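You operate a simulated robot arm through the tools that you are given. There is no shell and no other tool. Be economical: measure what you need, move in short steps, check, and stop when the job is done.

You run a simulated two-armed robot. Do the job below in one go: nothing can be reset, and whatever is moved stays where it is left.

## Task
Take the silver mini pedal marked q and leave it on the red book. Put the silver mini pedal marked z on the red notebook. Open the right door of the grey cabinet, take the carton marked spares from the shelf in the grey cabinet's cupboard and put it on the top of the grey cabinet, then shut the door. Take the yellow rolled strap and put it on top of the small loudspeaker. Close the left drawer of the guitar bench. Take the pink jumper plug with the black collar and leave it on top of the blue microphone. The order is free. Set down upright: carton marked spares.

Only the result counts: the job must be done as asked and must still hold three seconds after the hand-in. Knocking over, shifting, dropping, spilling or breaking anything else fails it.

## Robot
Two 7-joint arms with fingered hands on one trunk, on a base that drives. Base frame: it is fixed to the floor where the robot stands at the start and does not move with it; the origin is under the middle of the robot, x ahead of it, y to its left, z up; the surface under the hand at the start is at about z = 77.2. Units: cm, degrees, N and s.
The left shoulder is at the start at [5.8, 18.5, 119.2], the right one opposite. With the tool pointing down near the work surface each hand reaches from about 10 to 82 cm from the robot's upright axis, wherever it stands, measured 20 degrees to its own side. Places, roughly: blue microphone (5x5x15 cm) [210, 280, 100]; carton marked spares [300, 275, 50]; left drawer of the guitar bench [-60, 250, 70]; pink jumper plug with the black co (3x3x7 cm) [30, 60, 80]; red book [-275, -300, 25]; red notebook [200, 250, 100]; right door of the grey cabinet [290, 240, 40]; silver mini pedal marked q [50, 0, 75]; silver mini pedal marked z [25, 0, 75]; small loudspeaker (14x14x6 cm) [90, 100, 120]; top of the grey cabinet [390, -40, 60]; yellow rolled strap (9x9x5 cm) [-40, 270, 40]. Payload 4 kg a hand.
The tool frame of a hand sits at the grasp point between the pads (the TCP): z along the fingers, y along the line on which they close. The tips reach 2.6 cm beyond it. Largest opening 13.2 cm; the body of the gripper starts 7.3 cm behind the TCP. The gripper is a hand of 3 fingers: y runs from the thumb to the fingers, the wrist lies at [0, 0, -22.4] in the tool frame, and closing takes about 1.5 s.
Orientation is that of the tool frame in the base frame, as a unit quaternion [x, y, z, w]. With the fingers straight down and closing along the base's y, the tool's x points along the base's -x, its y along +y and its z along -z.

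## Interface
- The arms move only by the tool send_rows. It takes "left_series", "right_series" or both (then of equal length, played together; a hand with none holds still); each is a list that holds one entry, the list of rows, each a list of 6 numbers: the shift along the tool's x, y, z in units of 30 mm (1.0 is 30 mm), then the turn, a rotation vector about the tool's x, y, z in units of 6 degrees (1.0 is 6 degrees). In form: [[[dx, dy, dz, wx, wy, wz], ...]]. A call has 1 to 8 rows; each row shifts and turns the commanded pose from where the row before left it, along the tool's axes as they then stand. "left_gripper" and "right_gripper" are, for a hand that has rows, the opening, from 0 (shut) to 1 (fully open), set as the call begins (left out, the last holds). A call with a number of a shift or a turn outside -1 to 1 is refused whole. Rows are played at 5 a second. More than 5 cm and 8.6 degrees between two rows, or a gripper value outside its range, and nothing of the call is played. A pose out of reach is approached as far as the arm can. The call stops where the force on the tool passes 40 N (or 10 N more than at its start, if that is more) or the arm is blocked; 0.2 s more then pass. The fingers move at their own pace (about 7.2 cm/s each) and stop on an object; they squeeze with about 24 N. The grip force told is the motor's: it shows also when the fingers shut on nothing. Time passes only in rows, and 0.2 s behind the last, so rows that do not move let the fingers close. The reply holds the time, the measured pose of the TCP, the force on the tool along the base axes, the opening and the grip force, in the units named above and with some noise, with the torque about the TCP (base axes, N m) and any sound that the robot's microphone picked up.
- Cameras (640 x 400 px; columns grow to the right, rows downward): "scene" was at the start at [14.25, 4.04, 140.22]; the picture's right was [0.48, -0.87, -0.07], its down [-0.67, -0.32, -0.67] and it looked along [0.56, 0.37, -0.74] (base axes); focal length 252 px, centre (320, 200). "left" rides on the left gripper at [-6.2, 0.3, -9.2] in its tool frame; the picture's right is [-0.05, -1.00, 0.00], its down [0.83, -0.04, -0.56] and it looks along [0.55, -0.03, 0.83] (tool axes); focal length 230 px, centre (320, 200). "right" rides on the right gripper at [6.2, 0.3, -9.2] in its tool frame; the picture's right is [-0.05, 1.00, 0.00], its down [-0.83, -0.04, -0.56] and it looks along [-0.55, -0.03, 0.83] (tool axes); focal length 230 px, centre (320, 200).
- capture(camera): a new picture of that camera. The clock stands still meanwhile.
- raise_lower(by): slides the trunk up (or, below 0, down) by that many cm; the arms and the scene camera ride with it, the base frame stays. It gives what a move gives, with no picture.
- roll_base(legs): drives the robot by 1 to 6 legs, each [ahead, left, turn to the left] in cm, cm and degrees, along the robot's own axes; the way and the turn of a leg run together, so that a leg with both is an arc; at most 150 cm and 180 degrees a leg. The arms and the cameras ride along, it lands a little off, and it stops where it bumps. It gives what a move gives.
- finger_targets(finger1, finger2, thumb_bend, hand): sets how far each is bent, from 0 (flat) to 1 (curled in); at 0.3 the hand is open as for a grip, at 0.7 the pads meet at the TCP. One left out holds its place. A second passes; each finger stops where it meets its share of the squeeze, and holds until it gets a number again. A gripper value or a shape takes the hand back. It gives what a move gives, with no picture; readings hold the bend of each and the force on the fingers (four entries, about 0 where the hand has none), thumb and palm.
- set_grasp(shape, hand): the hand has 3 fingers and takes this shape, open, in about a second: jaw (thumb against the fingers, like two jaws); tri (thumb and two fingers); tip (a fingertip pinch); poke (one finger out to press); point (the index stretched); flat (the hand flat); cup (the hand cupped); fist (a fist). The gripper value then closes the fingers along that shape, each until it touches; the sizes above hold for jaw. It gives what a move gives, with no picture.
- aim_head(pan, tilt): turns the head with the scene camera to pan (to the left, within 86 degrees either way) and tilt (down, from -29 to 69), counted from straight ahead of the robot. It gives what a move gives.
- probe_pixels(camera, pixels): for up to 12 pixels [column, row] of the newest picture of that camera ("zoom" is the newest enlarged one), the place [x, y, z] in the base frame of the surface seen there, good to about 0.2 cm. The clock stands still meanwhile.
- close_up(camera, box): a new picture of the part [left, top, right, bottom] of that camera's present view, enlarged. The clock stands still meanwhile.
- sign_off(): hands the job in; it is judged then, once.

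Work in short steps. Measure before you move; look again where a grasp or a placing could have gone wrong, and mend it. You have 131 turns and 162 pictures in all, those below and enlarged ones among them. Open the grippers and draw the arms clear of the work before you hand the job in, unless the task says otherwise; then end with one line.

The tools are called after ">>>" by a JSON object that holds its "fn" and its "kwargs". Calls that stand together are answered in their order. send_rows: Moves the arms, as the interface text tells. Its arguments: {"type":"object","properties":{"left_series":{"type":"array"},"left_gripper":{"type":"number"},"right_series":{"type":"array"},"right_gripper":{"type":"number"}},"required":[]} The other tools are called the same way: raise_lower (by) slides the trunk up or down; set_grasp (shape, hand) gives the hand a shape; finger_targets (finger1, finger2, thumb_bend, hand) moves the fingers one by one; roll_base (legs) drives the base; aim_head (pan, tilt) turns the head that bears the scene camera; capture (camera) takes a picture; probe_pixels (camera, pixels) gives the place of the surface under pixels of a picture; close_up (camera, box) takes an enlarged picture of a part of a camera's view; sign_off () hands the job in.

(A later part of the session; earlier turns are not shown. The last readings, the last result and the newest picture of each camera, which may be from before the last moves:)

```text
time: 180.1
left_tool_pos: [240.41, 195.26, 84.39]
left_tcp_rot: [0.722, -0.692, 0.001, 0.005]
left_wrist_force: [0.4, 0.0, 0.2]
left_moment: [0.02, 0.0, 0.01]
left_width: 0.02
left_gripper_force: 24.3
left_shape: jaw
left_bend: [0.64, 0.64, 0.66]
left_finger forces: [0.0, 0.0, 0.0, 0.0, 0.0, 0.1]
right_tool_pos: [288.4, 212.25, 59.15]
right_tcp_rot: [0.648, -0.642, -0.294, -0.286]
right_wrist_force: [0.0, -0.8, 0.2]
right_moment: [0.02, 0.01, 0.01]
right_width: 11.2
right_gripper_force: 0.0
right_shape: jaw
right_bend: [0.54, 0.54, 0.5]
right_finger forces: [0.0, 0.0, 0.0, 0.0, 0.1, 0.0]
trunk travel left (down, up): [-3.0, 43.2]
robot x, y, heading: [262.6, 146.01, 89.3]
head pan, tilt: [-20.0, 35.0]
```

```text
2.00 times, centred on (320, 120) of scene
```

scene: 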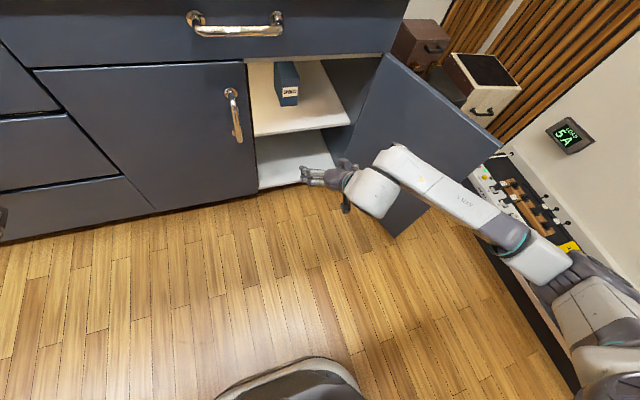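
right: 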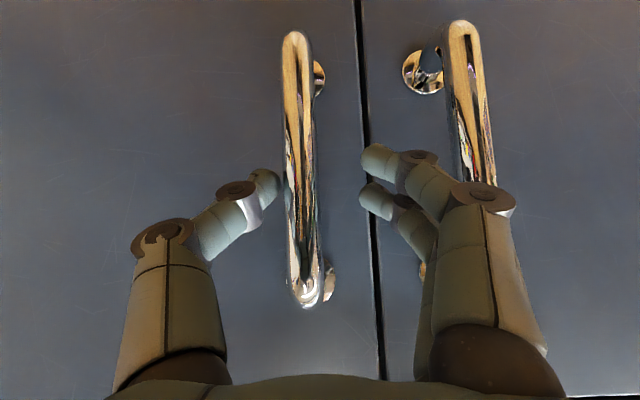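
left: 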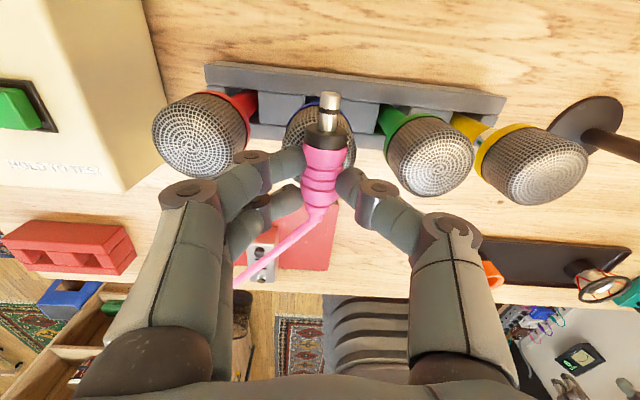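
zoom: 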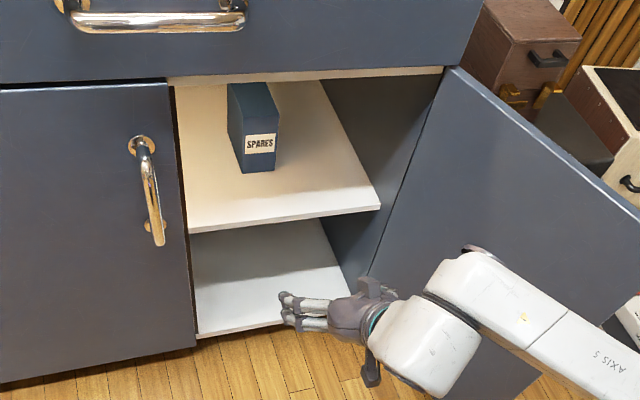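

The elbow stays left of the open door, and the cupboard's ceiling is z≈71; I lower the hand ~12.5 cm before entering.

>>> {"fn": "raise_lower", "kwargs": {"by": -2.5}}

>>> {"fn": "send_rows", "kwargs": {"right_series": [[[0.5, 0, 0.44, 0, 0, 0], [0.5, 0, 0.44, 0, 0, 0], [0.5, 0, 0.44, 0, 0, 0], [0.5, 0, 0.44, 0, 0, 0], [0.5, 0, 0.44, 0, 0, 0]]]}}

>>> {"fn": "capture", "kwargs": {"camera": "right"}}

```text
time: 180.8
left_tool_pos: [240.52, 195.25, 82.18]
left_tcp_rot: [0.723, -0.691, 0.0, 0.003]
left_wrist_force: [0.1, -0.3, 0.4]
left_moment: [0.06, 0.03, -0.01]
left_width: 0.0
left_gripper_force: 24.0
left_shape: jaw
left_bend: [0.64, 0.64, 0.66]
left_finger forces: [0.0, 0.0, 0.0, 0.1, 0.1, 0.0]
right_tool_pos: [288.53, 212.17, 57.0]
right_tcp_rot: [0.648, -0.641, -0.294, -0.287]
right_wrist_force: [0.1, -0.5, 0.5]
right_moment: [-0.01, 0.02, 0.02]
right_width: 11.19
right_gripper_force: 0.1
right_shape: jaw
right_bend: [0.54, 0.54, 0.5]
right_finger forces: [0.0, 0.0, 0.1, 0.0, 0.0, 0.0]
trunk travel left (down, up): [-0.5, 45.7]
robot x, y, heading: [262.61, 146.32, 89.6]
head pan, tilt: [-20.0, 35.0]
```

```text
time: 182.0
left_tool_pos: [240.5, 195.24, 81.98]
left_tcp_rot: [0.722, -0.692, 0.0, 0.004]
left_wrist_force: [0.3, -0.5, 0.4]
left_moment: [-0.01, -0.01, -0.01]
left_width: 0.0
left_gripper_force: 23.9
left_shape: jaw
left_bend: [0.64, 0.64, 0.66]
left_finger forces: [0.1, 0.0, 0.1, 0.0, 0.1, 0.1]
right_tool_pos: [288.52, 212.32, 52.8]
right_tcp_rot: [0.648, -0.641, -0.294, -0.286]
right_wrist_force: [-0.6, 0.1, 0.6]
right_moment: [0.0, 0.0, -0.01]
right_width: 11.21
right_gripper_force: 0.2
right_shape: jaw
right_bend: [0.54, 0.54, 0.5]
right_finger forces: [0.1, 0.0, 0.0, 0.0, 0.0, 0.0]
right hand out of reach, approached as far as the arm can: row 3, 4, 5
trunk travel left (down, up): [-0.5, 45.7]
robot x, y, heading: [262.64, 145.91, 89.5]
head pan, tilt: [-20.0, 35.0]
```

```text
75 pictures are left
```

right: 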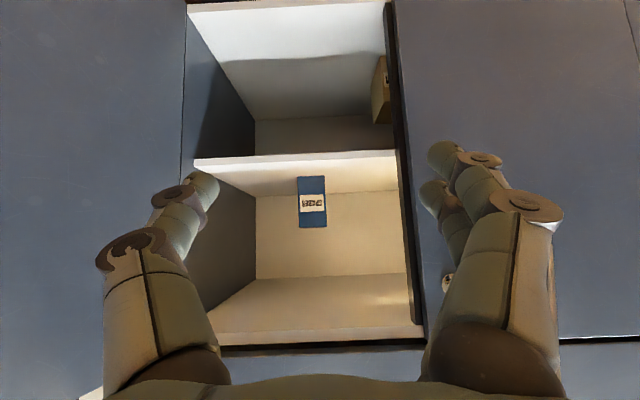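

Height limited at this extension; I extend the arm further (9 cm) while lowering 5 cm.

>>> {"fn": "send_rows", "kwargs": {"right_series": [[[-0.66, 0, 0.75, 0, 0, 0], [-0.66, 0, 0.75, 0, 0, 0], [-0.4, 0, 0.46, 0, 0, 0], [0.25, 0, 0.22, 0, 0, 0], [0.25, 0, 0.22, 0, 0, 0], [0.25, 0, 0.22, 0, 0, 0], [0.25, 0, 0.22, 0, 0, 0], [0.25, 0, 0.22, 0, 0, 0]]]}}

>>> {"fn": "capture", "kwargs": {"camera": "scene"}}

```text
time: 183.8
left_tool_pos: [240.56, 195.42, 81.96]
left_tcp_rot: [0.722, -0.692, 0.0, 0.004]
left_wrist_force: [0.0, 0.1, -1.1]
left_moment: [0.02, 0.01, 0.04]
left_width: 0.0
left_gripper_force: 23.9
left_shape: jaw
left_bend: [0.64, 0.64, 0.66]
left_finger forces: [0.0, 0.0, 0.0, 0.0, 0.0, 0.0]
right_tool_pos: [288.29, 220.09, 47.66]
right_tcp_rot: [0.649, -0.641, -0.294, -0.286]
right_wrist_force: [-0.3, 0.1, 0.8]
right_moment: [0.01, -0.01, -0.02]
right_width: 11.18
right_gripper_force: 0.1
right_shape: jaw
right_bend: [0.54, 0.54, 0.5]
right_finger forces: [0.0, 0.0, 0.1, 0.1, 0.1, 0.0]
trunk travel left (down, up): [-0.5, 45.7]
robot x, y, heading: [262.9, 145.8, 89.7]
head pan, tilt: [-20.0, 35.0]
```

```text
74 pictures are left
```

scene: 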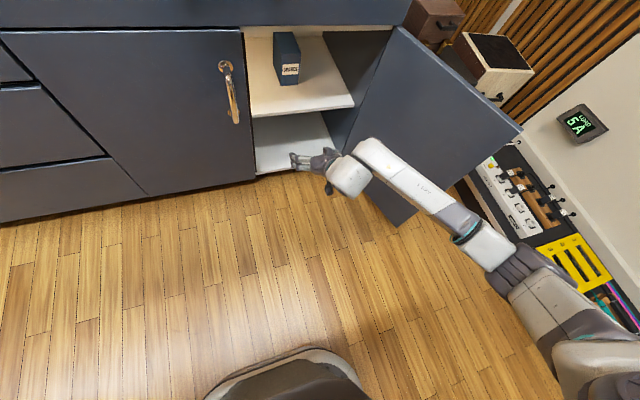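

z=47.7 now. I pull the left hand back from the drawer fronts, then drive forward 28 cm and right 2.9.

>>> {"fn": "send_rows", "kwargs": {"left_series": [[[0.9, 0, -0.3, 0, 0, 0], [0.9, 0, -0.3, 0, 0, 0], [0.9, 0, -0.3, 0, 0, 0], [0.9, 0, -0.3, 0, 0, 0], [0.9, 0, -0.3, 0, 0, 0], [0.9, 0, -0.3, 0, 0, 0]]]}}

>>> {"fn": "roll_base", "kwargs": {"legs": [[28, -2.7, 0]]}}

>>> {"fn": "capture", "kwargs": {"camera": "right"}}

>>> {"fn": "capture", "kwargs": {"camera": "scene"}}

```text
time: 185.2
left_tool_pos: [241.32, 179.14, 87.51]
left_tcp_rot: [0.722, -0.692, 0.001, 0.005]
left_wrist_force: [0.2, 0.9, -0.8]
left_moment: [-0.04, -0.03, -0.04]
left_width: 0.0
left_gripper_force: 23.8
left_shape: jaw
left_bend: [0.64, 0.64, 0.66]
left_finger forces: [0.1, 0.1, 0.0, 0.0, 0.1, 0.1]
right_tool_pos: [288.36, 220.06, 47.51]
right_tcp_rot: [0.648, -0.642, -0.293, -0.287]
right_wrist_force: [0.3, 0.3, 0.3]
right_moment: [0.02, 0.01, 0.0]
right_width: 11.19
right_gripper_force: 0.1
right_shape: jaw
right_bend: [0.54, 0.54, 0.5]
right_finger forces: [0.0, 0.0, 0.0, 0.1, 0.1, 0.0]
trunk travel left (down, up): [-0.5, 45.7]
robot x, y, heading: [262.72, 146.13, 89.6]
head pan, tilt: [-20.0, 35.0]
```

```text
time: 187.2
left_tool_pos: [244.27, 207.11, 87.6]
left_tcp_rot: [0.723, -0.691, 0.001, 0.004]
left_wrist_force: [-0.3, 1.0, -0.1]
left_moment: [-0.04, 0.0, 0.01]
left_width: 0.02
left_gripper_force: 24.3
left_shape: jaw
left_bend: [0.64, 0.64, 0.66]
left_finger forces: [0.0, 0.0, 0.0, 0.0, 0.0, 0.0]
right_tool_pos: [291.32, 248.03, 47.54]
right_tcp_rot: [0.649, -0.641, -0.294, -0.286]
right_wrist_force: [0.6, 0.7, -0.2]
right_moment: [0.0, -0.03, -0.04]
right_width: 11.19
right_gripper_force: 0.1
right_shape: jaw
right_bend: [0.54, 0.54, 0.5]
right_finger forces: [0.0, 0.1, 0.0, 0.0, 0.0, 0.0]
trunk travel left (down, up): [-0.5, 45.7]
robot x, y, heading: [265.71, 173.76, 89.5]
head pan, tilt: [-20.0, 35.0]
```

```text
73 pictures are left
```

right: 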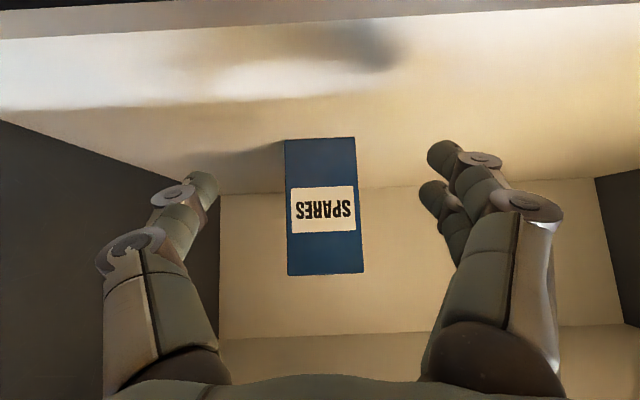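

```text
72 pictures are left
```

scene: 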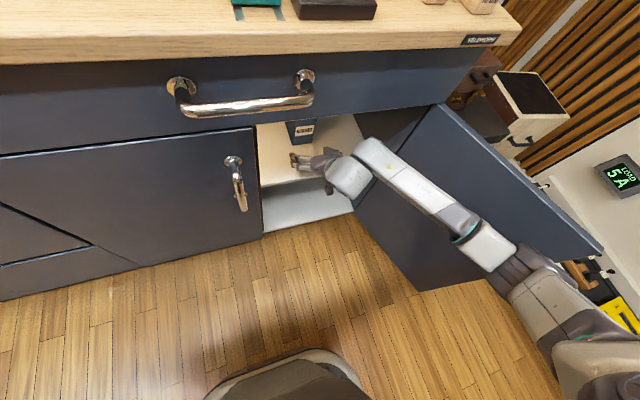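

Carton is centred between the fingers (col ~322). Drive forward 13 cm and check.

>>> {"fn": "roll_base", "kwargs": {"legs": [[13, 0, 0]]}}

>>> {"fn": "capture", "kwargs": {"camera": "right"}}

```text
time: 188.4
left_tool_pos: [244.27, 220.32, 87.46]
left_tcp_rot: [0.722, -0.692, 0.0, 0.005]
left_wrist_force: [0.5, 0.2, -0.3]
left_moment: [-0.02, -0.01, 0.0]
left_width: 0.01
left_gripper_force: 24.5
left_shape: jaw
left_bend: [0.64, 0.64, 0.66]
left_finger forces: [0.1, 0.0, 0.0, 0.0, 0.0, 0.0]
right_tool_pos: [291.39, 261.23, 47.53]
right_tcp_rot: [0.648, -0.641, -0.294, -0.286]
right_wrist_force: [-1.3, -0.1, 0.2]
right_moment: [-0.01, 0.0, 0.01]
right_width: 11.19
right_gripper_force: 0.1
right_shape: jaw
right_bend: [0.54, 0.54, 0.5]
right_finger forces: [0.0, 0.0, 0.0, 0.0, 0.0, 0.0]
trunk travel left (down, up): [-0.5, 45.7]
robot x, y, heading: [265.86, 187.15, 89.9]
head pan, tilt: [-20.0, 35.0]
```

```text
71 pictures are left
```

right: 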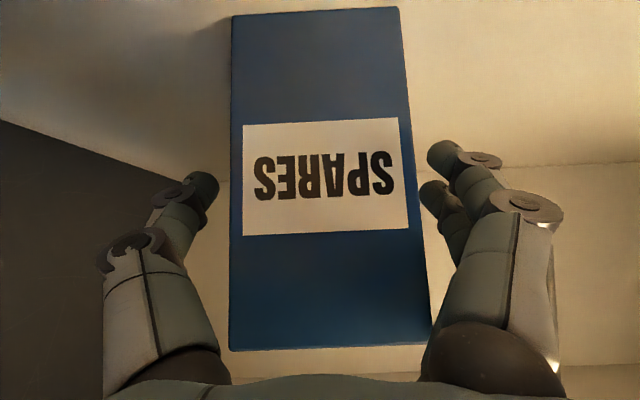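

The carton's front is between the fingers; close.

>>> {"fn": "send_rows", "kwargs": {"right_series": [[[0, 0, 0, 0, 0, 0], [0, 0, 0, 0, 0, 0], [0, 0, 0, 0, 0, 0], [0, 0, 0, 0, 0, 0], [0, 0, 0, 0, 0, 0], [0, 0, 0, 0, 0, 0]]], "right_gripper": 0}}

>>> {"fn": "send_rows", "kwargs": {"right_series": [[[-0.125, 0, -0.11, 0, 0, 0], [-0.125, 0, -0.11, 0, 0, 0], [-0.125, 0, -0.11, 0, 0, 0], [0, 0, 0, 0, 0, 0]]]}}

>>> {"fn": "capture", "kwargs": {"camera": "right"}}

>>> {"fn": "close_up", "kwargs": {"camera": "scene", "box": [220, 60, 440, 260]}}

```text
time: 189.8
left_tool_pos: [244.37, 220.23, 87.47]
left_tcp_rot: [0.722, -0.692, 0.002, 0.004]
left_wrist_force: [-0.6, -0.1, 0.5]
left_moment: [-0.02, 0.02, 0.03]
left_width: 0.0
left_gripper_force: 24.4
left_shape: jaw
left_bend: [0.64, 0.64, 0.66]
left_finger forces: [0.0, 0.0, 0.0, 0.0, 0.2, 0.0]
right_tool_pos: [291.42, 261.22, 47.69]
right_tcp_rot: [0.649, -0.641, -0.294, -0.286]
right_wrist_force: [-0.9, 0.9, 0.3]
right_moment: [0.02, 0.04, 0.0]
right_width: 6.37
right_gripper_force: 24.1
right_shape: jaw
right_bend: [0.73, 0.73, 0.7]
right_finger forces: [11.0, 11.0, 0.1, 0.1, 21.6, 0.0]
trunk travel left (down, up): [-0.5, 45.7]
robot x, y, heading: [265.7, 187.5, 89.7]
head pan, tilt: [-20.0, 35.0]
```

```text
time: 190.8
left_tool_pos: [244.37, 220.29, 87.51]
left_tcp_rot: [0.722, -0.692, 0.001, 0.006]
left_wrist_force: [0.0, -1.0, -0.1]
left_moment: [0.0, 0.01, -0.02]
left_width: 0.01
left_gripper_force: 24.3
left_shape: jaw
left_bend: [0.64, 0.64, 0.66]
left_finger forces: [0.0, 0.0, 0.0, 0.1, 0.0, 0.0]
right_tool_pos: [291.32, 261.24, 48.78]
right_tcp_rot: [0.649, -0.641, -0.293, -0.286]
right_wrist_force: [0.7, 0.1, -2.2]
right_moment: [-0.11, 0.07, -0.01]
right_width: 6.37
right_gripper_force: 24.1
right_shape: jaw
right_bend: [0.73, 0.73, 0.7]
right_finger forces: [11.3, 11.0, 0.0, 0.0, 22.2, 0.0]
trunk travel left (down, up): [-0.5, 45.7]
robot x, y, heading: [265.6, 186.93, 89.7]
head pan, tilt: [-20.0, 35.0]
```

```text
70 pictures are left
```

right: 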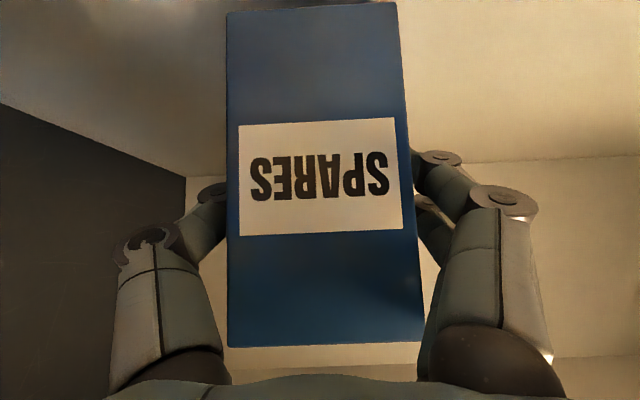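

```text
2.00 times, centred on (330, 160) of scene
```

zoom: 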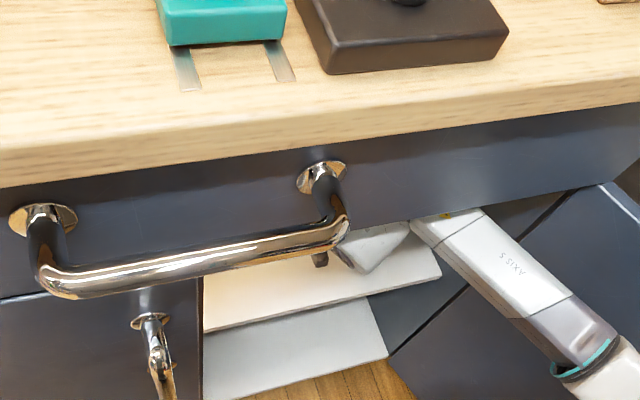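

The carton is gripped and light. I lift half a cm more and back straight out.

>>> {"fn": "send_rows", "kwargs": {"right_series": [[[-0.12, 0, -0.11, 0, 0, 0], [-0.05, 0, -0.05, 0, 0, 0]]]}}

>>> {"fn": "roll_base", "kwargs": {"legs": [[-25, 0, 0], [-35, 0, 0]]}}

>>> {"fn": "capture", "kwargs": {"camera": "right"}}

>>> {"fn": "capture", "kwargs": {"camera": "scene"}}

```text
time: 191.4
left_tool_pos: [244.22, 220.59, 87.25]
left_tcp_rot: [0.723, -0.691, 0.002, 0.007]
left_wrist_force: [-0.2, -0.2, 0.3]
left_moment: [0.03, 0.01, 0.02]
left_width: 0.0
left_gripper_force: 24.5
left_shape: jaw
left_bend: [0.64, 0.64, 0.66]
left_finger forces: [0.1, 0.1, 0.1, 0.1, 0.0, 0.0]
right_tool_pos: [291.13, 261.2, 48.98]
right_tcp_rot: [0.651, -0.642, -0.291, -0.282]
right_wrist_force: [0.1, 0.1, -2.5]
right_moment: [-0.1, -0.01, 0.01]
right_width: 6.38
right_gripper_force: 23.9
right_shape: jaw
right_bend: [0.73, 0.73, 0.7]
right_finger forces: [11.3, 11.0, 0.1, 0.0, 22.2, 0.0]
trunk travel left (down, up): [-0.5, 45.7]
robot x, y, heading: [265.69, 187.13, 89.7]
head pan, tilt: [-20.0, 35.0]
```

```text
time: 195.1
left_tool_pos: [243.87, 160.77, 87.45]
left_tcp_rot: [0.721, -0.693, 0.001, 0.004]
left_wrist_force: [-0.1, 0.6, -0.3]
left_moment: [0.0, 0.0, -0.01]
left_width: 0.0
left_gripper_force: 24.5
left_shape: jaw
left_bend: [0.64, 0.64, 0.66]
left_finger forces: [0.0, 0.0, 0.0, 0.0, 0.0, 0.0]
right_tool_pos: [290.98, 201.65, 49.9]
right_tcp_rot: [0.647, -0.643, -0.294, -0.286]
right_wrist_force: [-0.2, -0.5, -2.0]
right_moment: [-0.1, 0.01, 0.0]
right_width: 6.36
right_gripper_force: 23.7
right_shape: jaw
right_bend: [0.73, 0.73, 0.7]
right_finger forces: [11.6, 11.0, 0.0, 0.1, 22.5, 0.1]
trunk travel left (down, up): [-0.5, 45.7]
robot x, y, heading: [265.34, 127.66, 89.3]
head pan, tilt: [-20.0, 35.0]
```

```text
68 pictures are left
```

right: 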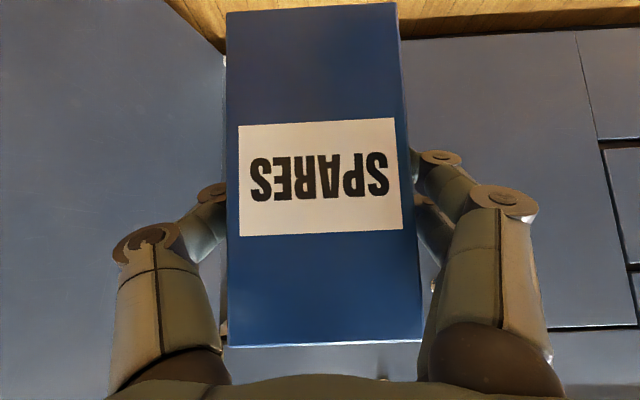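

```text
67 pictures are left
```

scene: 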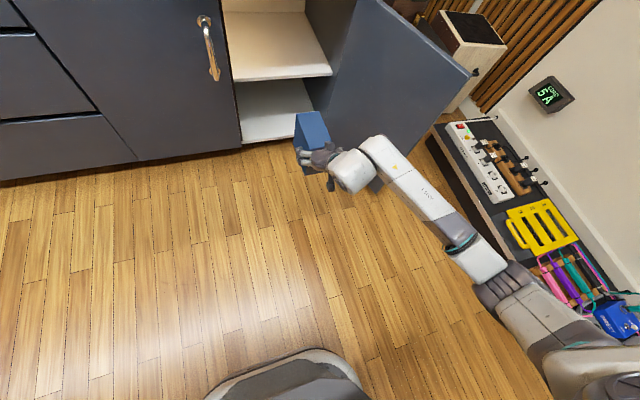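

Carton is out. I raise the trunk 22 cm, back up 30 cm, then turn right 90° and look for the (390,−40) spot.

>>> {"fn": "raise_lower", "kwargs": {"by": 24}}

>>> {"fn": "roll_base", "kwargs": {"legs": [[-32, 0, 0], [0, 0, -60]]}}

>>> {"fn": "aim_head", "kwargs": {"pan": -60, "tilt": 25}}

>>> {"fn": "capture", "kwargs": {"camera": "scene"}}

```text
time: 197.6
left_tool_pos: [243.84, 160.96, 111.45]
left_tcp_rot: [0.721, -0.693, 0.0, 0.004]
left_wrist_force: [0.5, -0.2, -0.4]
left_moment: [0.01, 0.0, 0.0]
left_width: 0.02
left_gripper_force: 24.2
left_shape: jaw
left_bend: [0.64, 0.64, 0.66]
left_finger forces: [0.1, 0.0, 0.1, 0.1, 0.1, 0.0]
right_tool_pos: [291.08, 201.78, 73.91]
right_tcp_rot: [0.647, -0.643, -0.293, -0.287]
right_wrist_force: [-0.5, 0.4, -0.8]
right_moment: [-0.1, 0.01, 0.02]
right_width: 6.37
right_gripper_force: 24.4
right_shape: jaw
right_bend: [0.73, 0.73, 0.7]
right_finger forces: [11.2, 11.0, 0.1, 0.0, 22.3, 0.0]
trunk travel left (down, up): [-24.5, 21.7]
robot x, y, heading: [265.01, 127.72, 89.5]
head pan, tilt: [-20.0, 35.0]
```

```text
time: 202.4
left_tool_pos: [283.06, 130.86, 111.42]
left_tcp_rot: [-0.276, 0.961, 0.002, -0.004]
left_wrist_force: [-0.4, -0.3, -0.3]
left_moment: [0.0, 0.0, -0.01]
left_width: 0.0
left_gripper_force: 24.0
left_shape: jaw
left_bend: [0.64, 0.64, 0.66]
left_finger forces: [0.1, 0.0, 0.0, 0.0, 0.0, 0.1]
right_tool_pos: [341.93, 110.23, 73.87]
right_tcp_rot: [-0.238, 0.88, 0.11, 0.395]
right_wrist_force: [0.3, -0.5, -1.3]
right_moment: [-0.01, 0.04, -0.01]
right_width: 6.36
right_gripper_force: 24.3
right_shape: jaw
right_bend: [0.73, 0.73, 0.7]
right_finger forces: [11.1, 10.9, 0.0, 0.1, 22.0, 0.1]
trunk travel left (down, up): [-24.5, 21.7]
robot x, y, heading: [265.08, 96.12, 29.3]
head pan, tilt: [-20.0, 35.0]
```

```text
time: 203.5
left_tool_pos: [283.13, 130.9, 111.57]
left_tcp_rot: [-0.276, 0.961, 0.003, -0.004]
left_wrist_force: [-0.6, 0.0, 0.5]
left_moment: [0.0, 0.0, 0.02]
left_width: 0.0
left_gripper_force: 24.0
left_shape: jaw
left_bend: [0.64, 0.64, 0.66]
left_finger forces: [0.0, 0.1, 0.0, 0.1, 0.0, 0.0]
right_tool_pos: [341.95, 110.18, 73.94]
right_tcp_rot: [-0.238, 0.881, 0.11, 0.395]
right_wrist_force: [-0.2, 0.4, -2.5]
right_moment: [-0.04, 0.07, -0.01]
right_width: 6.35
right_gripper_force: 24.5
right_shape: jaw
right_bend: [0.73, 0.73, 0.7]
right_finger forces: [11.0, 11.0, 0.0, 0.0, 22.1, 0.0]
trunk travel left (down, up): [-24.5, 21.7]
robot x, y, heading: [264.98, 95.94, 29.4]
head pan, tilt: [-60.0, 25.0]
```

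```text
66 pictures are left
```

scene: 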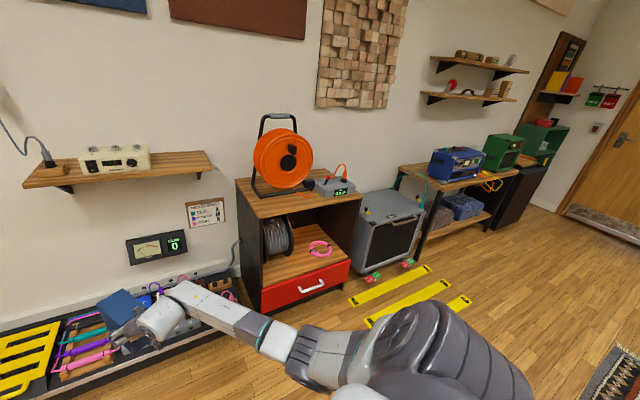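

The grey speaker cabinet at (390,230) matches the listed place [390,−40,60]. I measure its top.

>>> {"fn": "probe_pixels", "kwargs": {"camera": "scene", "pixels": [[390, 205], [370, 192], [365, 220], [412, 205], [378, 198], [420, 212], [375, 240], [395, 192], [352, 265], [345, 192], [440, 290], [350, 300]]}}

>>> {"fn": "close_up", "kwargs": {"camera": "scene", "box": [320, 150, 460, 290]}}

```text
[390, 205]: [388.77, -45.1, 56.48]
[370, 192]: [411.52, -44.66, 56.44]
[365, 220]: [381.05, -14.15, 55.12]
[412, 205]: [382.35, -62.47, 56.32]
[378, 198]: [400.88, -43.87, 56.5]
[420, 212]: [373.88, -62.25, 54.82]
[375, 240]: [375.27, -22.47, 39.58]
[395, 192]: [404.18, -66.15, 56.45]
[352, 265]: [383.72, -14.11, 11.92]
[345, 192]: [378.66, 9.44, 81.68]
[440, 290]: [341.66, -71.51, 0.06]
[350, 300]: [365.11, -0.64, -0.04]
```

```text
2.86 times, centred on (390, 220) of scene
```

zoom: 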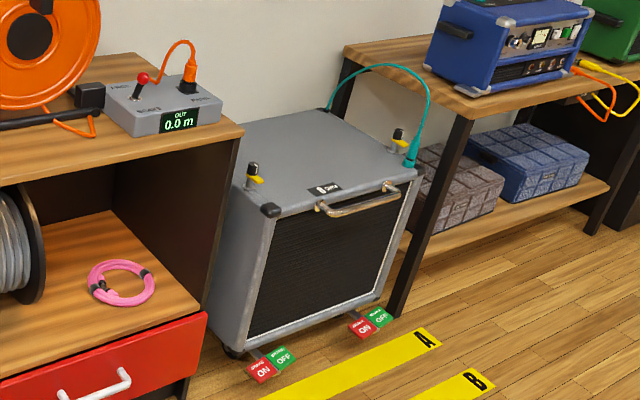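

Its top: z=56.45, x 375–412, y −66…−14; the middle is free. I turn to heading 0, slide right to y≈−14, then check.

>>> {"fn": "roll_base", "kwargs": {"legs": [[0, 0, -29.4], [0, -108, 0]]}}

>>> {"fn": "aim_head", "kwargs": {"pan": -15, "tilt": 35}}

>>> {"fn": "capture", "kwargs": {"camera": "scene"}}

```text
time: 210.4
left_tool_pos: [297.65, 9.86, 111.46]
left_tcp_rot: [-0.025, 1.0, 0.003, -0.004]
left_wrist_force: [-0.9, 0.3, 0.7]
left_moment: [0.01, -0.01, -0.01]
left_width: 0.03
left_gripper_force: 24.3
left_shape: jaw
left_bend: [0.64, 0.64, 0.66]
left_finger forces: [0.1, 0.0, 0.0, 0.0, 0.1, 0.1]
right_tool_pos: [339.01, -36.77, 73.87]
right_tcp_rot: [-0.009, 0.913, 0.007, 0.409]
right_wrist_force: [-0.7, 0.9, -1.7]
right_moment: [0.02, 0.05, -0.02]
right_width: 6.36
right_gripper_force: 24.1
right_shape: jaw
right_bend: [0.73, 0.73, 0.7]
right_finger forces: [11.1, 11.0, 0.0, 0.1, 22.0, 0.0]
trunk travel left (down, up): [-24.5, 21.7]
robot x, y, heading: [264.55, -11.89, 0.2]
head pan, tilt: [-60.0, 25.0]
```

```text
time: 211.6
left_tool_pos: [297.67, 9.8, 111.53]
left_tcp_rot: [-0.026, 1.0, 0.002, -0.004]
left_wrist_force: [-0.1, -0.1, 0.0]
left_moment: [-0.03, 0.01, -0.03]
left_width: 0.02
left_gripper_force: 24.0
left_shape: jaw
left_bend: [0.64, 0.64, 0.66]
left_finger forces: [0.0, 0.0, 0.0, 0.1, 0.1, 0.0]
right_tool_pos: [339.06, -36.85, 73.74]
right_tcp_rot: [-0.009, 0.912, 0.008, 0.41]
right_wrist_force: [0.2, -0.9, -2.4]
right_moment: [0.03, 0.06, 0.0]
right_width: 6.35
right_gripper_force: 24.9
right_shape: jaw
right_bend: [0.73, 0.73, 0.7]
right_finger forces: [11.2, 11.0, 0.0, 0.1, 22.0, 0.0]
trunk travel left (down, up): [-24.5, 21.7]
robot x, y, heading: [264.48, -11.85, 0.3]
head pan, tilt: [-15.0, 35.0]
```

```text
64 pictures are left
```

scene: 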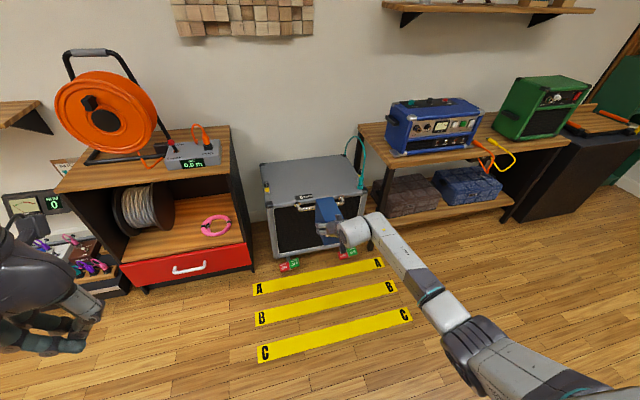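

Path is clear (carton bottom ≈66). Drive forward 46 cm and right 3 cm.

>>> {"fn": "roll_base", "kwargs": {"legs": [[46, -3, 0]]}}

>>> {"fn": "aim_head", "kwargs": {"pan": -15, "tilt": 45}}

>>> {"fn": "capture", "kwargs": {"camera": "scene"}}

>>> {"fn": "capture", "kwargs": {"camera": "right"}}

```text
time: 214.3
left_tool_pos: [343.71, 6.72, 111.45]
left_tcp_rot: [-0.023, 1.0, 0.002, -0.003]
left_wrist_force: [-0.5, 0.1, 0.1]
left_moment: [-0.01, -0.02, 0.03]
left_width: 0.0
left_gripper_force: 24.2
left_shape: jaw
left_bend: [0.64, 0.64, 0.66]
left_finger forces: [0.0, 0.1, 0.0, 0.1, 0.1, 0.0]
right_tool_pos: [384.91, -40.36, 73.9]
right_tcp_rot: [-0.007, 0.912, 0.006, 0.411]
right_wrist_force: [-0.5, 0.5, -2.2]
right_moment: [0.03, 0.07, -0.03]
right_width: 6.37
right_gripper_force: 24.0
right_shape: jaw
right_bend: [0.73, 0.73, 0.7]
right_finger forces: [11.0, 11.0, 0.1, 0.1, 22.0, 0.1]
trunk travel left (down, up): [-24.5, 21.7]
robot x, y, heading: [310.27, -15.05, 0.1]
head pan, tilt: [-15.0, 35.0]
```

```text
time: 215.0
left_tool_pos: [343.65, 6.6, 111.54]
left_tcp_rot: [-0.022, 1.0, 0.002, -0.003]
left_wrist_force: [-0.8, 1.2, 1.2]
left_moment: [0.0, 0.0, 0.0]
left_width: 0.0
left_gripper_force: 24.1
left_shape: jaw
left_bend: [0.64, 0.64, 0.66]
left_finger forces: [0.0, 0.0, 0.0, 0.1, 0.1, 0.1]
right_tool_pos: [384.76, -40.28, 73.85]
right_tcp_rot: [-0.007, 0.912, 0.006, 0.409]
right_wrist_force: [0.2, 0.5, -2.3]
right_moment: [0.02, 0.05, 0.0]
right_width: 6.38
right_gripper_force: 24.0
right_shape: jaw
right_bend: [0.73, 0.73, 0.7]
right_finger forces: [11.1, 11.0, 0.1, 0.0, 22.1, 0.0]
trunk travel left (down, up): [-24.5, 21.7]
robot x, y, heading: [310.4, -14.81, -0.2]
head pan, tilt: [-15.0, 45.0]
```

```text
63 pictures are left
```

scene: 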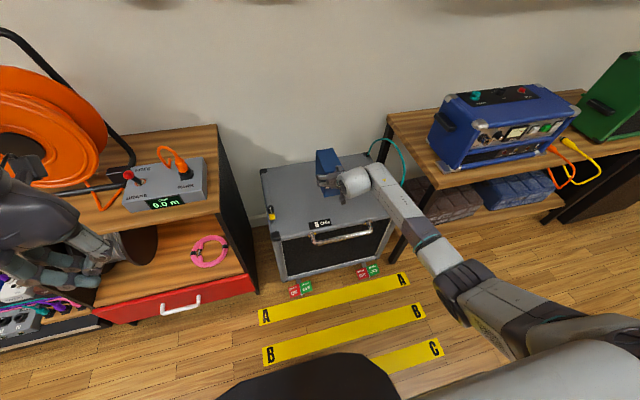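

```text
62 pictures are left
```

right: 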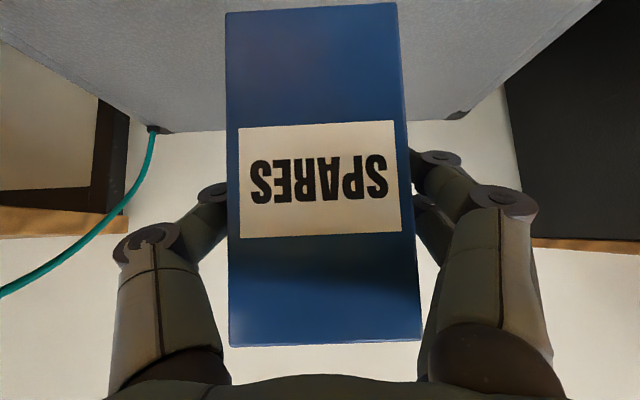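

Lower with the trunk 9.2 cm, then final touch by arm.

>>> {"fn": "raise_lower", "kwargs": {"by": -9.0}}

>>> {"fn": "send_rows", "kwargs": {"right_series": [[[0.06, 0, 0.05, 0, 0, 0], [0.06, 0, 0.05, 0, 0, 0], [0.04, 0, 0.04, 0, 0, 0]]]}}

>>> {"fn": "close_up", "kwargs": {"camera": "scene", "box": [250, 90, 430, 240]}}

```text
time: 216.3
left_tool_pos: [343.63, 6.61, 102.65]
left_tcp_rot: [-0.023, 1.0, 0.003, -0.002]
left_wrist_force: [-0.7, 0.0, 0.0]
left_moment: [0.02, 0.01, 0.0]
left_width: 0.0
left_gripper_force: 24.0
left_shape: jaw
left_bend: [0.64, 0.64, 0.66]
left_finger forces: [0.1, 0.0, 0.0, 0.0, 0.0, 0.0]
right_tool_pos: [384.75, -40.29, 65.03]
right_tcp_rot: [-0.006, 0.912, 0.006, 0.411]
right_wrist_force: [0.3, 0.5, -2.2]
right_moment: [0.0, 0.09, -0.02]
right_width: 6.35
right_gripper_force: 24.7
right_shape: jaw
right_bend: [0.73, 0.73, 0.7]
right_finger forces: [11.1, 11.1, 0.0, 0.1, 22.2, 0.0]
trunk travel left (down, up): [-15.5, 30.7]
robot x, y, heading: [310.87, -15.01, -0.1]
head pan, tilt: [-15.0, 45.0]
```

```text
time: 217.1
left_tool_pos: [343.71, 6.55, 102.65]
left_tcp_rot: [-0.023, 1.0, 0.002, -0.004]
left_wrist_force: [0.9, -0.5, 0.5]
left_moment: [0.0, 0.03, 0.0]
left_width: 0.0
left_gripper_force: 23.7
left_shape: jaw
left_bend: [0.64, 0.64, 0.66]
left_finger forces: [0.1, 0.0, 0.1, 0.0, 0.0, 0.0]
right_tool_pos: [384.72, -40.27, 64.28]
right_tcp_rot: [-0.006, 0.911, 0.006, 0.412]
right_wrist_force: [-0.4, 0.3, -0.9]
right_moment: [-0.02, 0.0, 0.03]
right_width: 6.37
right_gripper_force: 24.6
right_shape: jaw
right_bend: [0.73, 0.73, 0.7]
right_finger forces: [11.3, 11.3, 0.0, 0.0, 22.3, 0.0]
trunk travel left (down, up): [-15.5, 30.7]
robot x, y, heading: [310.32, -15.15, -0.5]
head pan, tilt: [-15.0, 45.0]
```

```text
2.67 times, centred on (340, 165) of scene
```

zoom: 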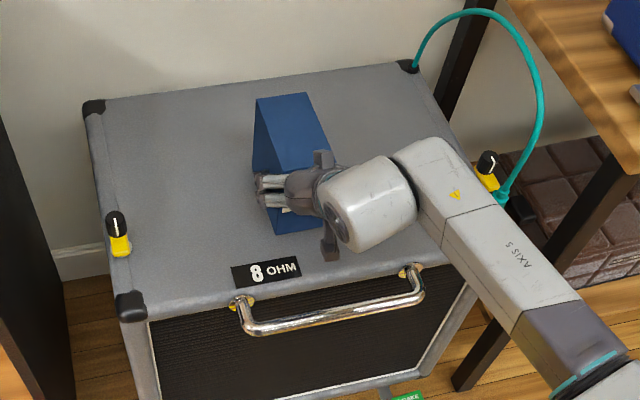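

Contact is beginning (moment dropped). Lower 1–2 mm more, open wide, and back the base straight out.

>>> {"fn": "send_rows", "kwargs": {"right_series": [[[0.04, 0, 0.03, 0, 0, 0], [0, 0, 0, 0, 0, 0]]]}}

>>> {"fn": "send_rows", "kwargs": {"right_series": [[[0, 0, 0, 0, 0, 0], [0, 0, 0, 0, 0, 0], [0, 0, 0, 0, 0, 0], [0, 0, 0, 0, 0, 0], [0, 0, 0, 0, 0, 0]]], "right_gripper": 0.85}}

>>> {"fn": "roll_base", "kwargs": {"legs": [[-45, 0, 0]]}}

>>> {"fn": "capture", "kwargs": {"camera": "scene"}}

```text
time: 217.7
left_tool_pos: [343.61, 6.76, 102.57]
left_tcp_rot: [-0.023, 1.0, 0.003, -0.003]
left_wrist_force: [-0.7, 0.1, 0.4]
left_moment: [-0.03, 0.0, 0.04]
left_width: 0.0
left_gripper_force: 23.8
left_shape: jaw
left_bend: [0.64, 0.64, 0.66]
left_finger forces: [0.0, 0.0, 0.0, 0.0, 0.0, 0.0]
right_tool_pos: [384.84, -40.29, 64.13]
right_tcp_rot: [-0.007, 0.912, 0.006, 0.411]
right_wrist_force: [-0.7, -1.1, 2.1]
right_moment: [-0.04, -0.09, 0.01]
right_width: 6.35
right_gripper_force: 23.6
right_shape: jaw
right_bend: [0.73, 0.73, 0.7]
right_finger forces: [11.0, 11.4, 0.0, 0.0, 22.6, 0.0]
trunk travel left (down, up): [-15.5, 30.7]
robot x, y, heading: [311.0, -14.79, -0.5]
head pan, tilt: [-15.0, 45.0]
```

```text
time: 218.9
left_tool_pos: [343.67, 6.6, 102.51]
left_tcp_rot: [-0.022, 1.0, 0.003, -0.002]
left_wrist_force: [0.2, -0.5, 0.6]
left_moment: [-0.03, 0.0, -0.05]
left_width: 0.0
left_gripper_force: 24.3
left_shape: jaw
left_bend: [0.64, 0.64, 0.66]
left_finger forces: [0.0, 0.1, 0.0, 0.0, 0.1, 0.1]
right_tool_pos: [384.71, -40.24, 64.04]
right_tcp_rot: [-0.007, 0.912, 0.006, 0.41]
right_wrist_force: [0.6, 0.3, -0.3]
right_moment: [-0.04, 0.01, 0.0]
right_width: 11.2
right_gripper_force: 0.0
right_shape: jaw
right_bend: [0.54, 0.54, 0.5]
right_finger forces: [0.1, 0.0, 0.0, 0.0, 0.1, 0.1]
trunk travel left (down, up): [-15.5, 30.7]
robot x, y, heading: [310.68, -15.08, -0.3]
head pan, tilt: [-15.0, 45.0]
```

```text
time: 221.6
left_tool_pos: [298.84, 6.86, 102.59]
left_tcp_rot: [-0.022, 1.0, 0.002, -0.003]
left_wrist_force: [-0.1, -1.2, -0.6]
left_moment: [-0.01, -0.01, -0.01]
left_width: 0.0
left_gripper_force: 23.9
left_shape: jaw
left_bend: [0.64, 0.64, 0.66]
left_finger forces: [0.0, 0.0, 0.0, 0.1, 0.1, 0.0]
right_tool_pos: [340.12, -40.14, 64.08]
right_tcp_rot: [-0.006, 0.912, 0.006, 0.41]
right_wrist_force: [0.4, 0.0, 0.4]
right_moment: [-0.01, 0.01, -0.01]
right_width: 11.18
right_gripper_force: 0.1
right_shape: jaw
right_bend: [0.54, 0.54, 0.5]
right_finger forces: [0.0, 0.2, 0.0, 0.0, 0.0, 0.0]
trunk travel left (down, up): [-15.5, 30.7]
robot x, y, heading: [265.84, -14.54, -0.1]
head pan, tilt: [-15.0, 45.0]
```

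```text
60 pictures are left
```

scene: 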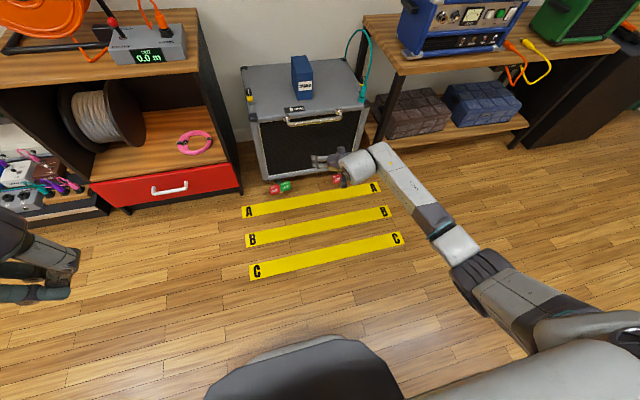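

The carton stands upright on the grey cabinet. Now back to shut the door: close the right fingers and drive around to the door's outer side.

>>> {"fn": "send_rows", "kwargs": {"right_series": [[[0, 0, 0, 0, 0, 0], [0, 0, 0, 0, 0, 0], [0, 0, 0, 0, 0, 0], [0, 0, 0, 0, 0, 0], [0, 0, 0, 0, 0, 0]]], "right_gripper": 0}}

>>> {"fn": "roll_base", "kwargs": {"legs": [[0, 0, 90], [128, 0, 0], [0, -69, 0]]}}

>>> {"fn": "aim_head", "kwargs": {"pan": -10, "tilt": 35}}

>>> {"fn": "capture", "kwargs": {"camera": "scene"}}

```text
time: 222.8
left_tool_pos: [298.97, 6.9, 102.5]
left_tcp_rot: [-0.022, 1.0, 0.002, -0.004]
left_wrist_force: [-0.5, -0.4, 0.3]
left_moment: [0.01, -0.01, 0.03]
left_width: 0.0
left_gripper_force: 24.0
left_shape: jaw
left_bend: [0.64, 0.64, 0.66]
left_finger forces: [0.0, 0.0, 0.0, 0.0, 0.0, 0.0]
right_tool_pos: [340.0, -40.02, 64.03]
right_tcp_rot: [-0.006, 0.912, 0.006, 0.409]
right_wrist_force: [0.8, 0.2, 0.1]
right_moment: [-0.03, 0.05, 0.02]
right_width: 0.0
right_gripper_force: 23.8
right_shape: jaw
right_bend: [0.63, 0.63, 0.66]
right_finger forces: [0.0, 0.1, 0.0, 0.0, 0.0, 0.0]
trunk travel left (down, up): [-15.5, 30.7]
robot x, y, heading: [265.89, -14.72, -0.3]
head pan, tilt: [-15.0, 45.0]
```

```text
time: 236.6
left_tool_pos: [316.53, 146.41, 102.57]
left_tcp_rot: [0.717, -0.697, 0.0, 0.004]
left_wrist_force: [0.0, -0.1, -0.7]
left_moment: [-0.01, 0.04, -0.04]
left_width: 0.04
left_gripper_force: 23.7
left_shape: jaw
left_bend: [0.64, 0.64, 0.66]
left_finger forces: [0.0, 0.0, 0.1, 0.1, 0.0, 0.1]
right_tool_pos: [364.06, 186.86, 64.11]
right_tcp_rot: [-0.645, 0.645, 0.292, 0.288]
right_wrist_force: [0.0, 0.2, 0.2]
right_moment: [0.0, 0.02, 0.0]
right_width: 0.0
right_gripper_force: 24.3
right_shape: jaw
right_bend: [0.63, 0.63, 0.66]
right_finger forces: [0.0, 0.0, 0.0, 0.0, 0.0, 0.0]
trunk travel left (down, up): [-15.5, 30.7]
robot x, y, heading: [337.45, 113.0, 89.0]
head pan, tilt: [-15.0, 45.0]
```

```text
time: 237.3
left_tool_pos: [316.57, 146.53, 102.61]
left_tcp_rot: [0.717, -0.697, 0.0, 0.005]
left_wrist_force: [-0.1, -0.8, -0.2]
left_moment: [0.03, -0.03, 0.0]
left_width: 0.0
left_gripper_force: 24.2
left_shape: jaw
left_bend: [0.64, 0.64, 0.66]
left_finger forces: [0.1, 0.1, 0.0, 0.0, 0.1, 0.0]
right_tool_pos: [364.02, 186.98, 64.1]
right_tcp_rot: [-0.645, 0.645, 0.293, 0.288]
right_wrist_force: [-0.4, -0.6, 0.5]
right_moment: [-0.01, -0.01, -0.02]
right_width: 0.01
right_gripper_force: 23.8
right_shape: jaw
right_bend: [0.63, 0.63, 0.66]
right_finger forces: [0.1, 0.0, 0.0, 0.0, 0.1, 0.0]
trunk travel left (down, up): [-15.5, 30.7]
robot x, y, heading: [337.08, 113.44, 88.6]
head pan, tilt: [-10.0, 35.0]
```

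```text
59 pictures are left
```

scene: 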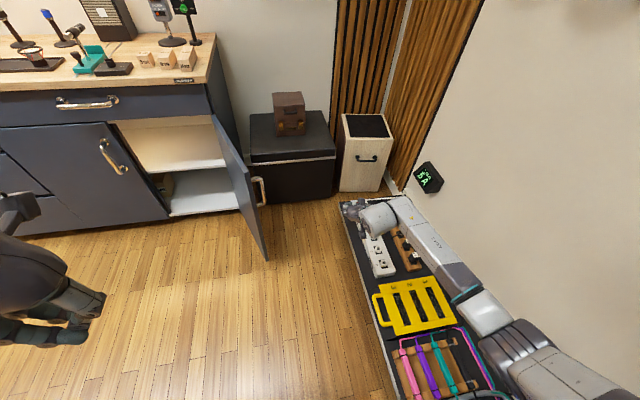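

The hand is right of the open door. Forward 27 cm, then slide left 75 cm to swing the door.

>>> {"fn": "roll_base", "kwargs": {"legs": [[27, 0, 1], [0, 35, 0], [0, 34, 0]]}}

>>> {"fn": "capture", "kwargs": {"camera": "scene"}}

```text
time: 242.8
left_tool_pos: [247.29, 172.32, 102.73]
left_tcp_rot: [0.725, -0.689, 0.0, 0.003]
left_wrist_force: [0.1, -0.4, -0.4]
left_moment: [0.0, 0.01, 0.02]
left_width: 0.0
left_gripper_force: 23.8
left_shape: jaw
left_bend: [0.64, 0.64, 0.66]
left_finger forces: [0.1, 0.0, 0.0, 0.0, 0.1, 0.1]
right_tool_pos: [294.15, 214.36, 64.84]
right_tcp_rot: [0.649, -0.637, -0.299, -0.29]
right_wrist_force: [13.2, 16.3, 27.8]
right_moment: [-0.49, 0.51, -0.05]
right_width: 0.0
right_gripper_force: 23.9
right_shape: jaw
right_bend: [0.65, 0.64, 0.67]
right_finger forces: [33.7, 0.0, 0.1, 0.1, 0.1, 0.1]
trunk travel left (down, up): [-15.5, 30.7]
robot x, y, heading: [268.84, 139.58, 90.0]
head pan, tilt: [-10.0, 35.0]
```

```text
58 pictures are left
```

scene: 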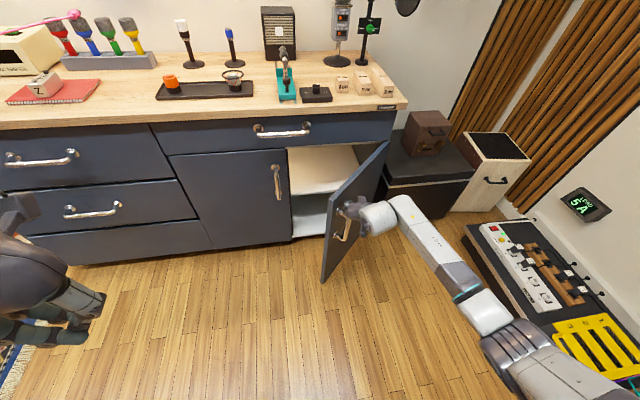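

Door is at ~60°, hand pressing at the handle. I back off, shift right of the handle, and push forward.

>>> {"fn": "roll_base", "kwargs": {"legs": [[-9, 0, 0], [0, -8, 0], [16, 0, 0], [12, 0, 0]]}}

>>> {"fn": "capture", "kwargs": {"camera": "scene"}}

```text
time: 246.5
left_tool_pos: [255.28, 191.74, 102.52]
left_tcp_rot: [0.726, -0.688, 0.0, 0.004]
left_wrist_force: [-0.3, -0.7, -0.3]
left_moment: [0.02, -0.04, 0.02]
left_width: 0.01
left_gripper_force: 24.3
left_shape: jaw
left_bend: [0.64, 0.64, 0.66]
left_finger forces: [0.0, 0.0, 0.1, 0.1, 0.1, 0.1]
right_tool_pos: [302.05, 233.44, 64.59]
right_tcp_rot: [0.649, -0.637, -0.299, -0.289]
right_wrist_force: [1.0, 0.5, -1.1]
right_moment: [-0.02, -0.02, 0.01]
right_width: 0.0
right_gripper_force: 23.8
right_shape: jaw
right_bend: [0.7, 0.68, 0.73]
right_finger forces: [0.0, 0.0, 0.0, 0.0, 0.0, 0.0]
trunk travel left (down, up): [-15.5, 30.7]
robot x, y, heading: [276.79, 159.09, 90.2]
head pan, tilt: [-10.0, 35.0]
```

```text
57 pictures are left
```

scene: 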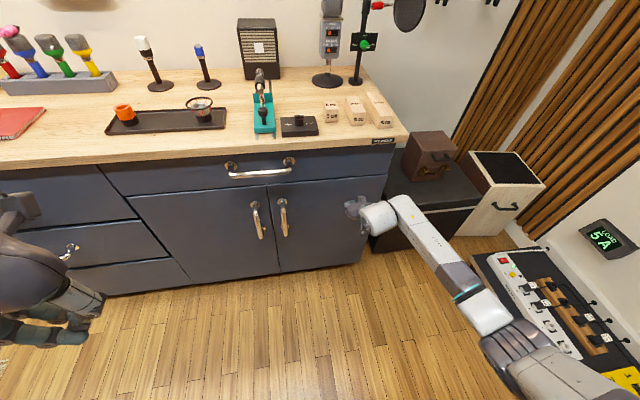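

The door looks shut; I press forward a bit more to make sure it's fully closed.

>>> {"fn": "roll_base", "kwargs": {"legs": [[5, 0, 0]]}}

>>> {"fn": "close_up", "kwargs": {"camera": "scene", "box": [200, 130, 400, 300]}}

>>> {"fn": "probe_pixels", "kwargs": {"camera": "zoom", "pixels": [[215, 280], [245, 280], [300, 260], [400, 250], [150, 280]]}}

```text
time: 247.5
left_tool_pos: [255.3, 196.29, 102.47]
left_tcp_rot: [0.725, -0.689, 0.0, 0.003]
left_wrist_force: [0.1, 0.5, -0.2]
left_moment: [0.02, 0.0, 0.01]
left_width: 0.0
left_gripper_force: 24.0
left_shape: jaw
left_bend: [0.64, 0.64, 0.66]
left_finger forces: [0.0, 0.1, 0.0, 0.1, 0.0, 0.0]
right_tool_pos: [301.56, 237.48, 64.12]
right_tcp_rot: [0.652, -0.639, -0.294, -0.282]
right_wrist_force: [1.1, -9.4, 1.4]
right_moment: [0.06, -0.02, -0.2]
right_width: 0.0
right_gripper_force: 24.4
right_shape: jaw
right_bend: [0.7, 0.72, 0.74]
right_finger forces: [0.0, 19.2, 0.0, 0.0, 0.0, 0.1]
trunk travel left (down, up): [-15.5, 30.7]
robot x, y, heading: [277.57, 162.95, 89.8]
head pan, tilt: [-10.0, 35.0]
stopped in leg 1: the force on the tool passed its limit at 62 N (the readings are from after the stop); the commanded pose is now the measured one
```

```text
2.35 times, centred on (300, 215) of scene
```

zoom: 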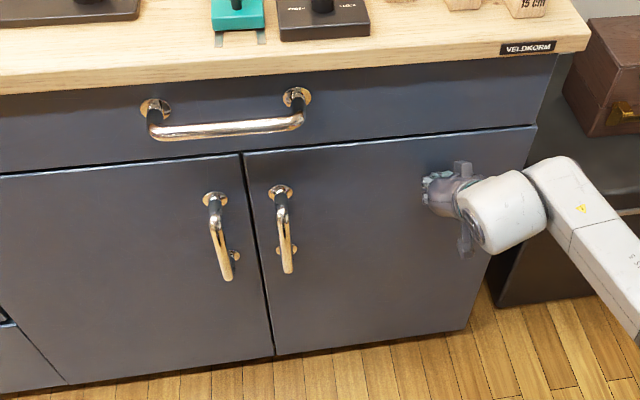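

```text
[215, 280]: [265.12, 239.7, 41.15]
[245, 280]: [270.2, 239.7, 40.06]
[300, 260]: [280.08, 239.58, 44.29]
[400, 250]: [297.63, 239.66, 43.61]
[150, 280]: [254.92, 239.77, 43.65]
```

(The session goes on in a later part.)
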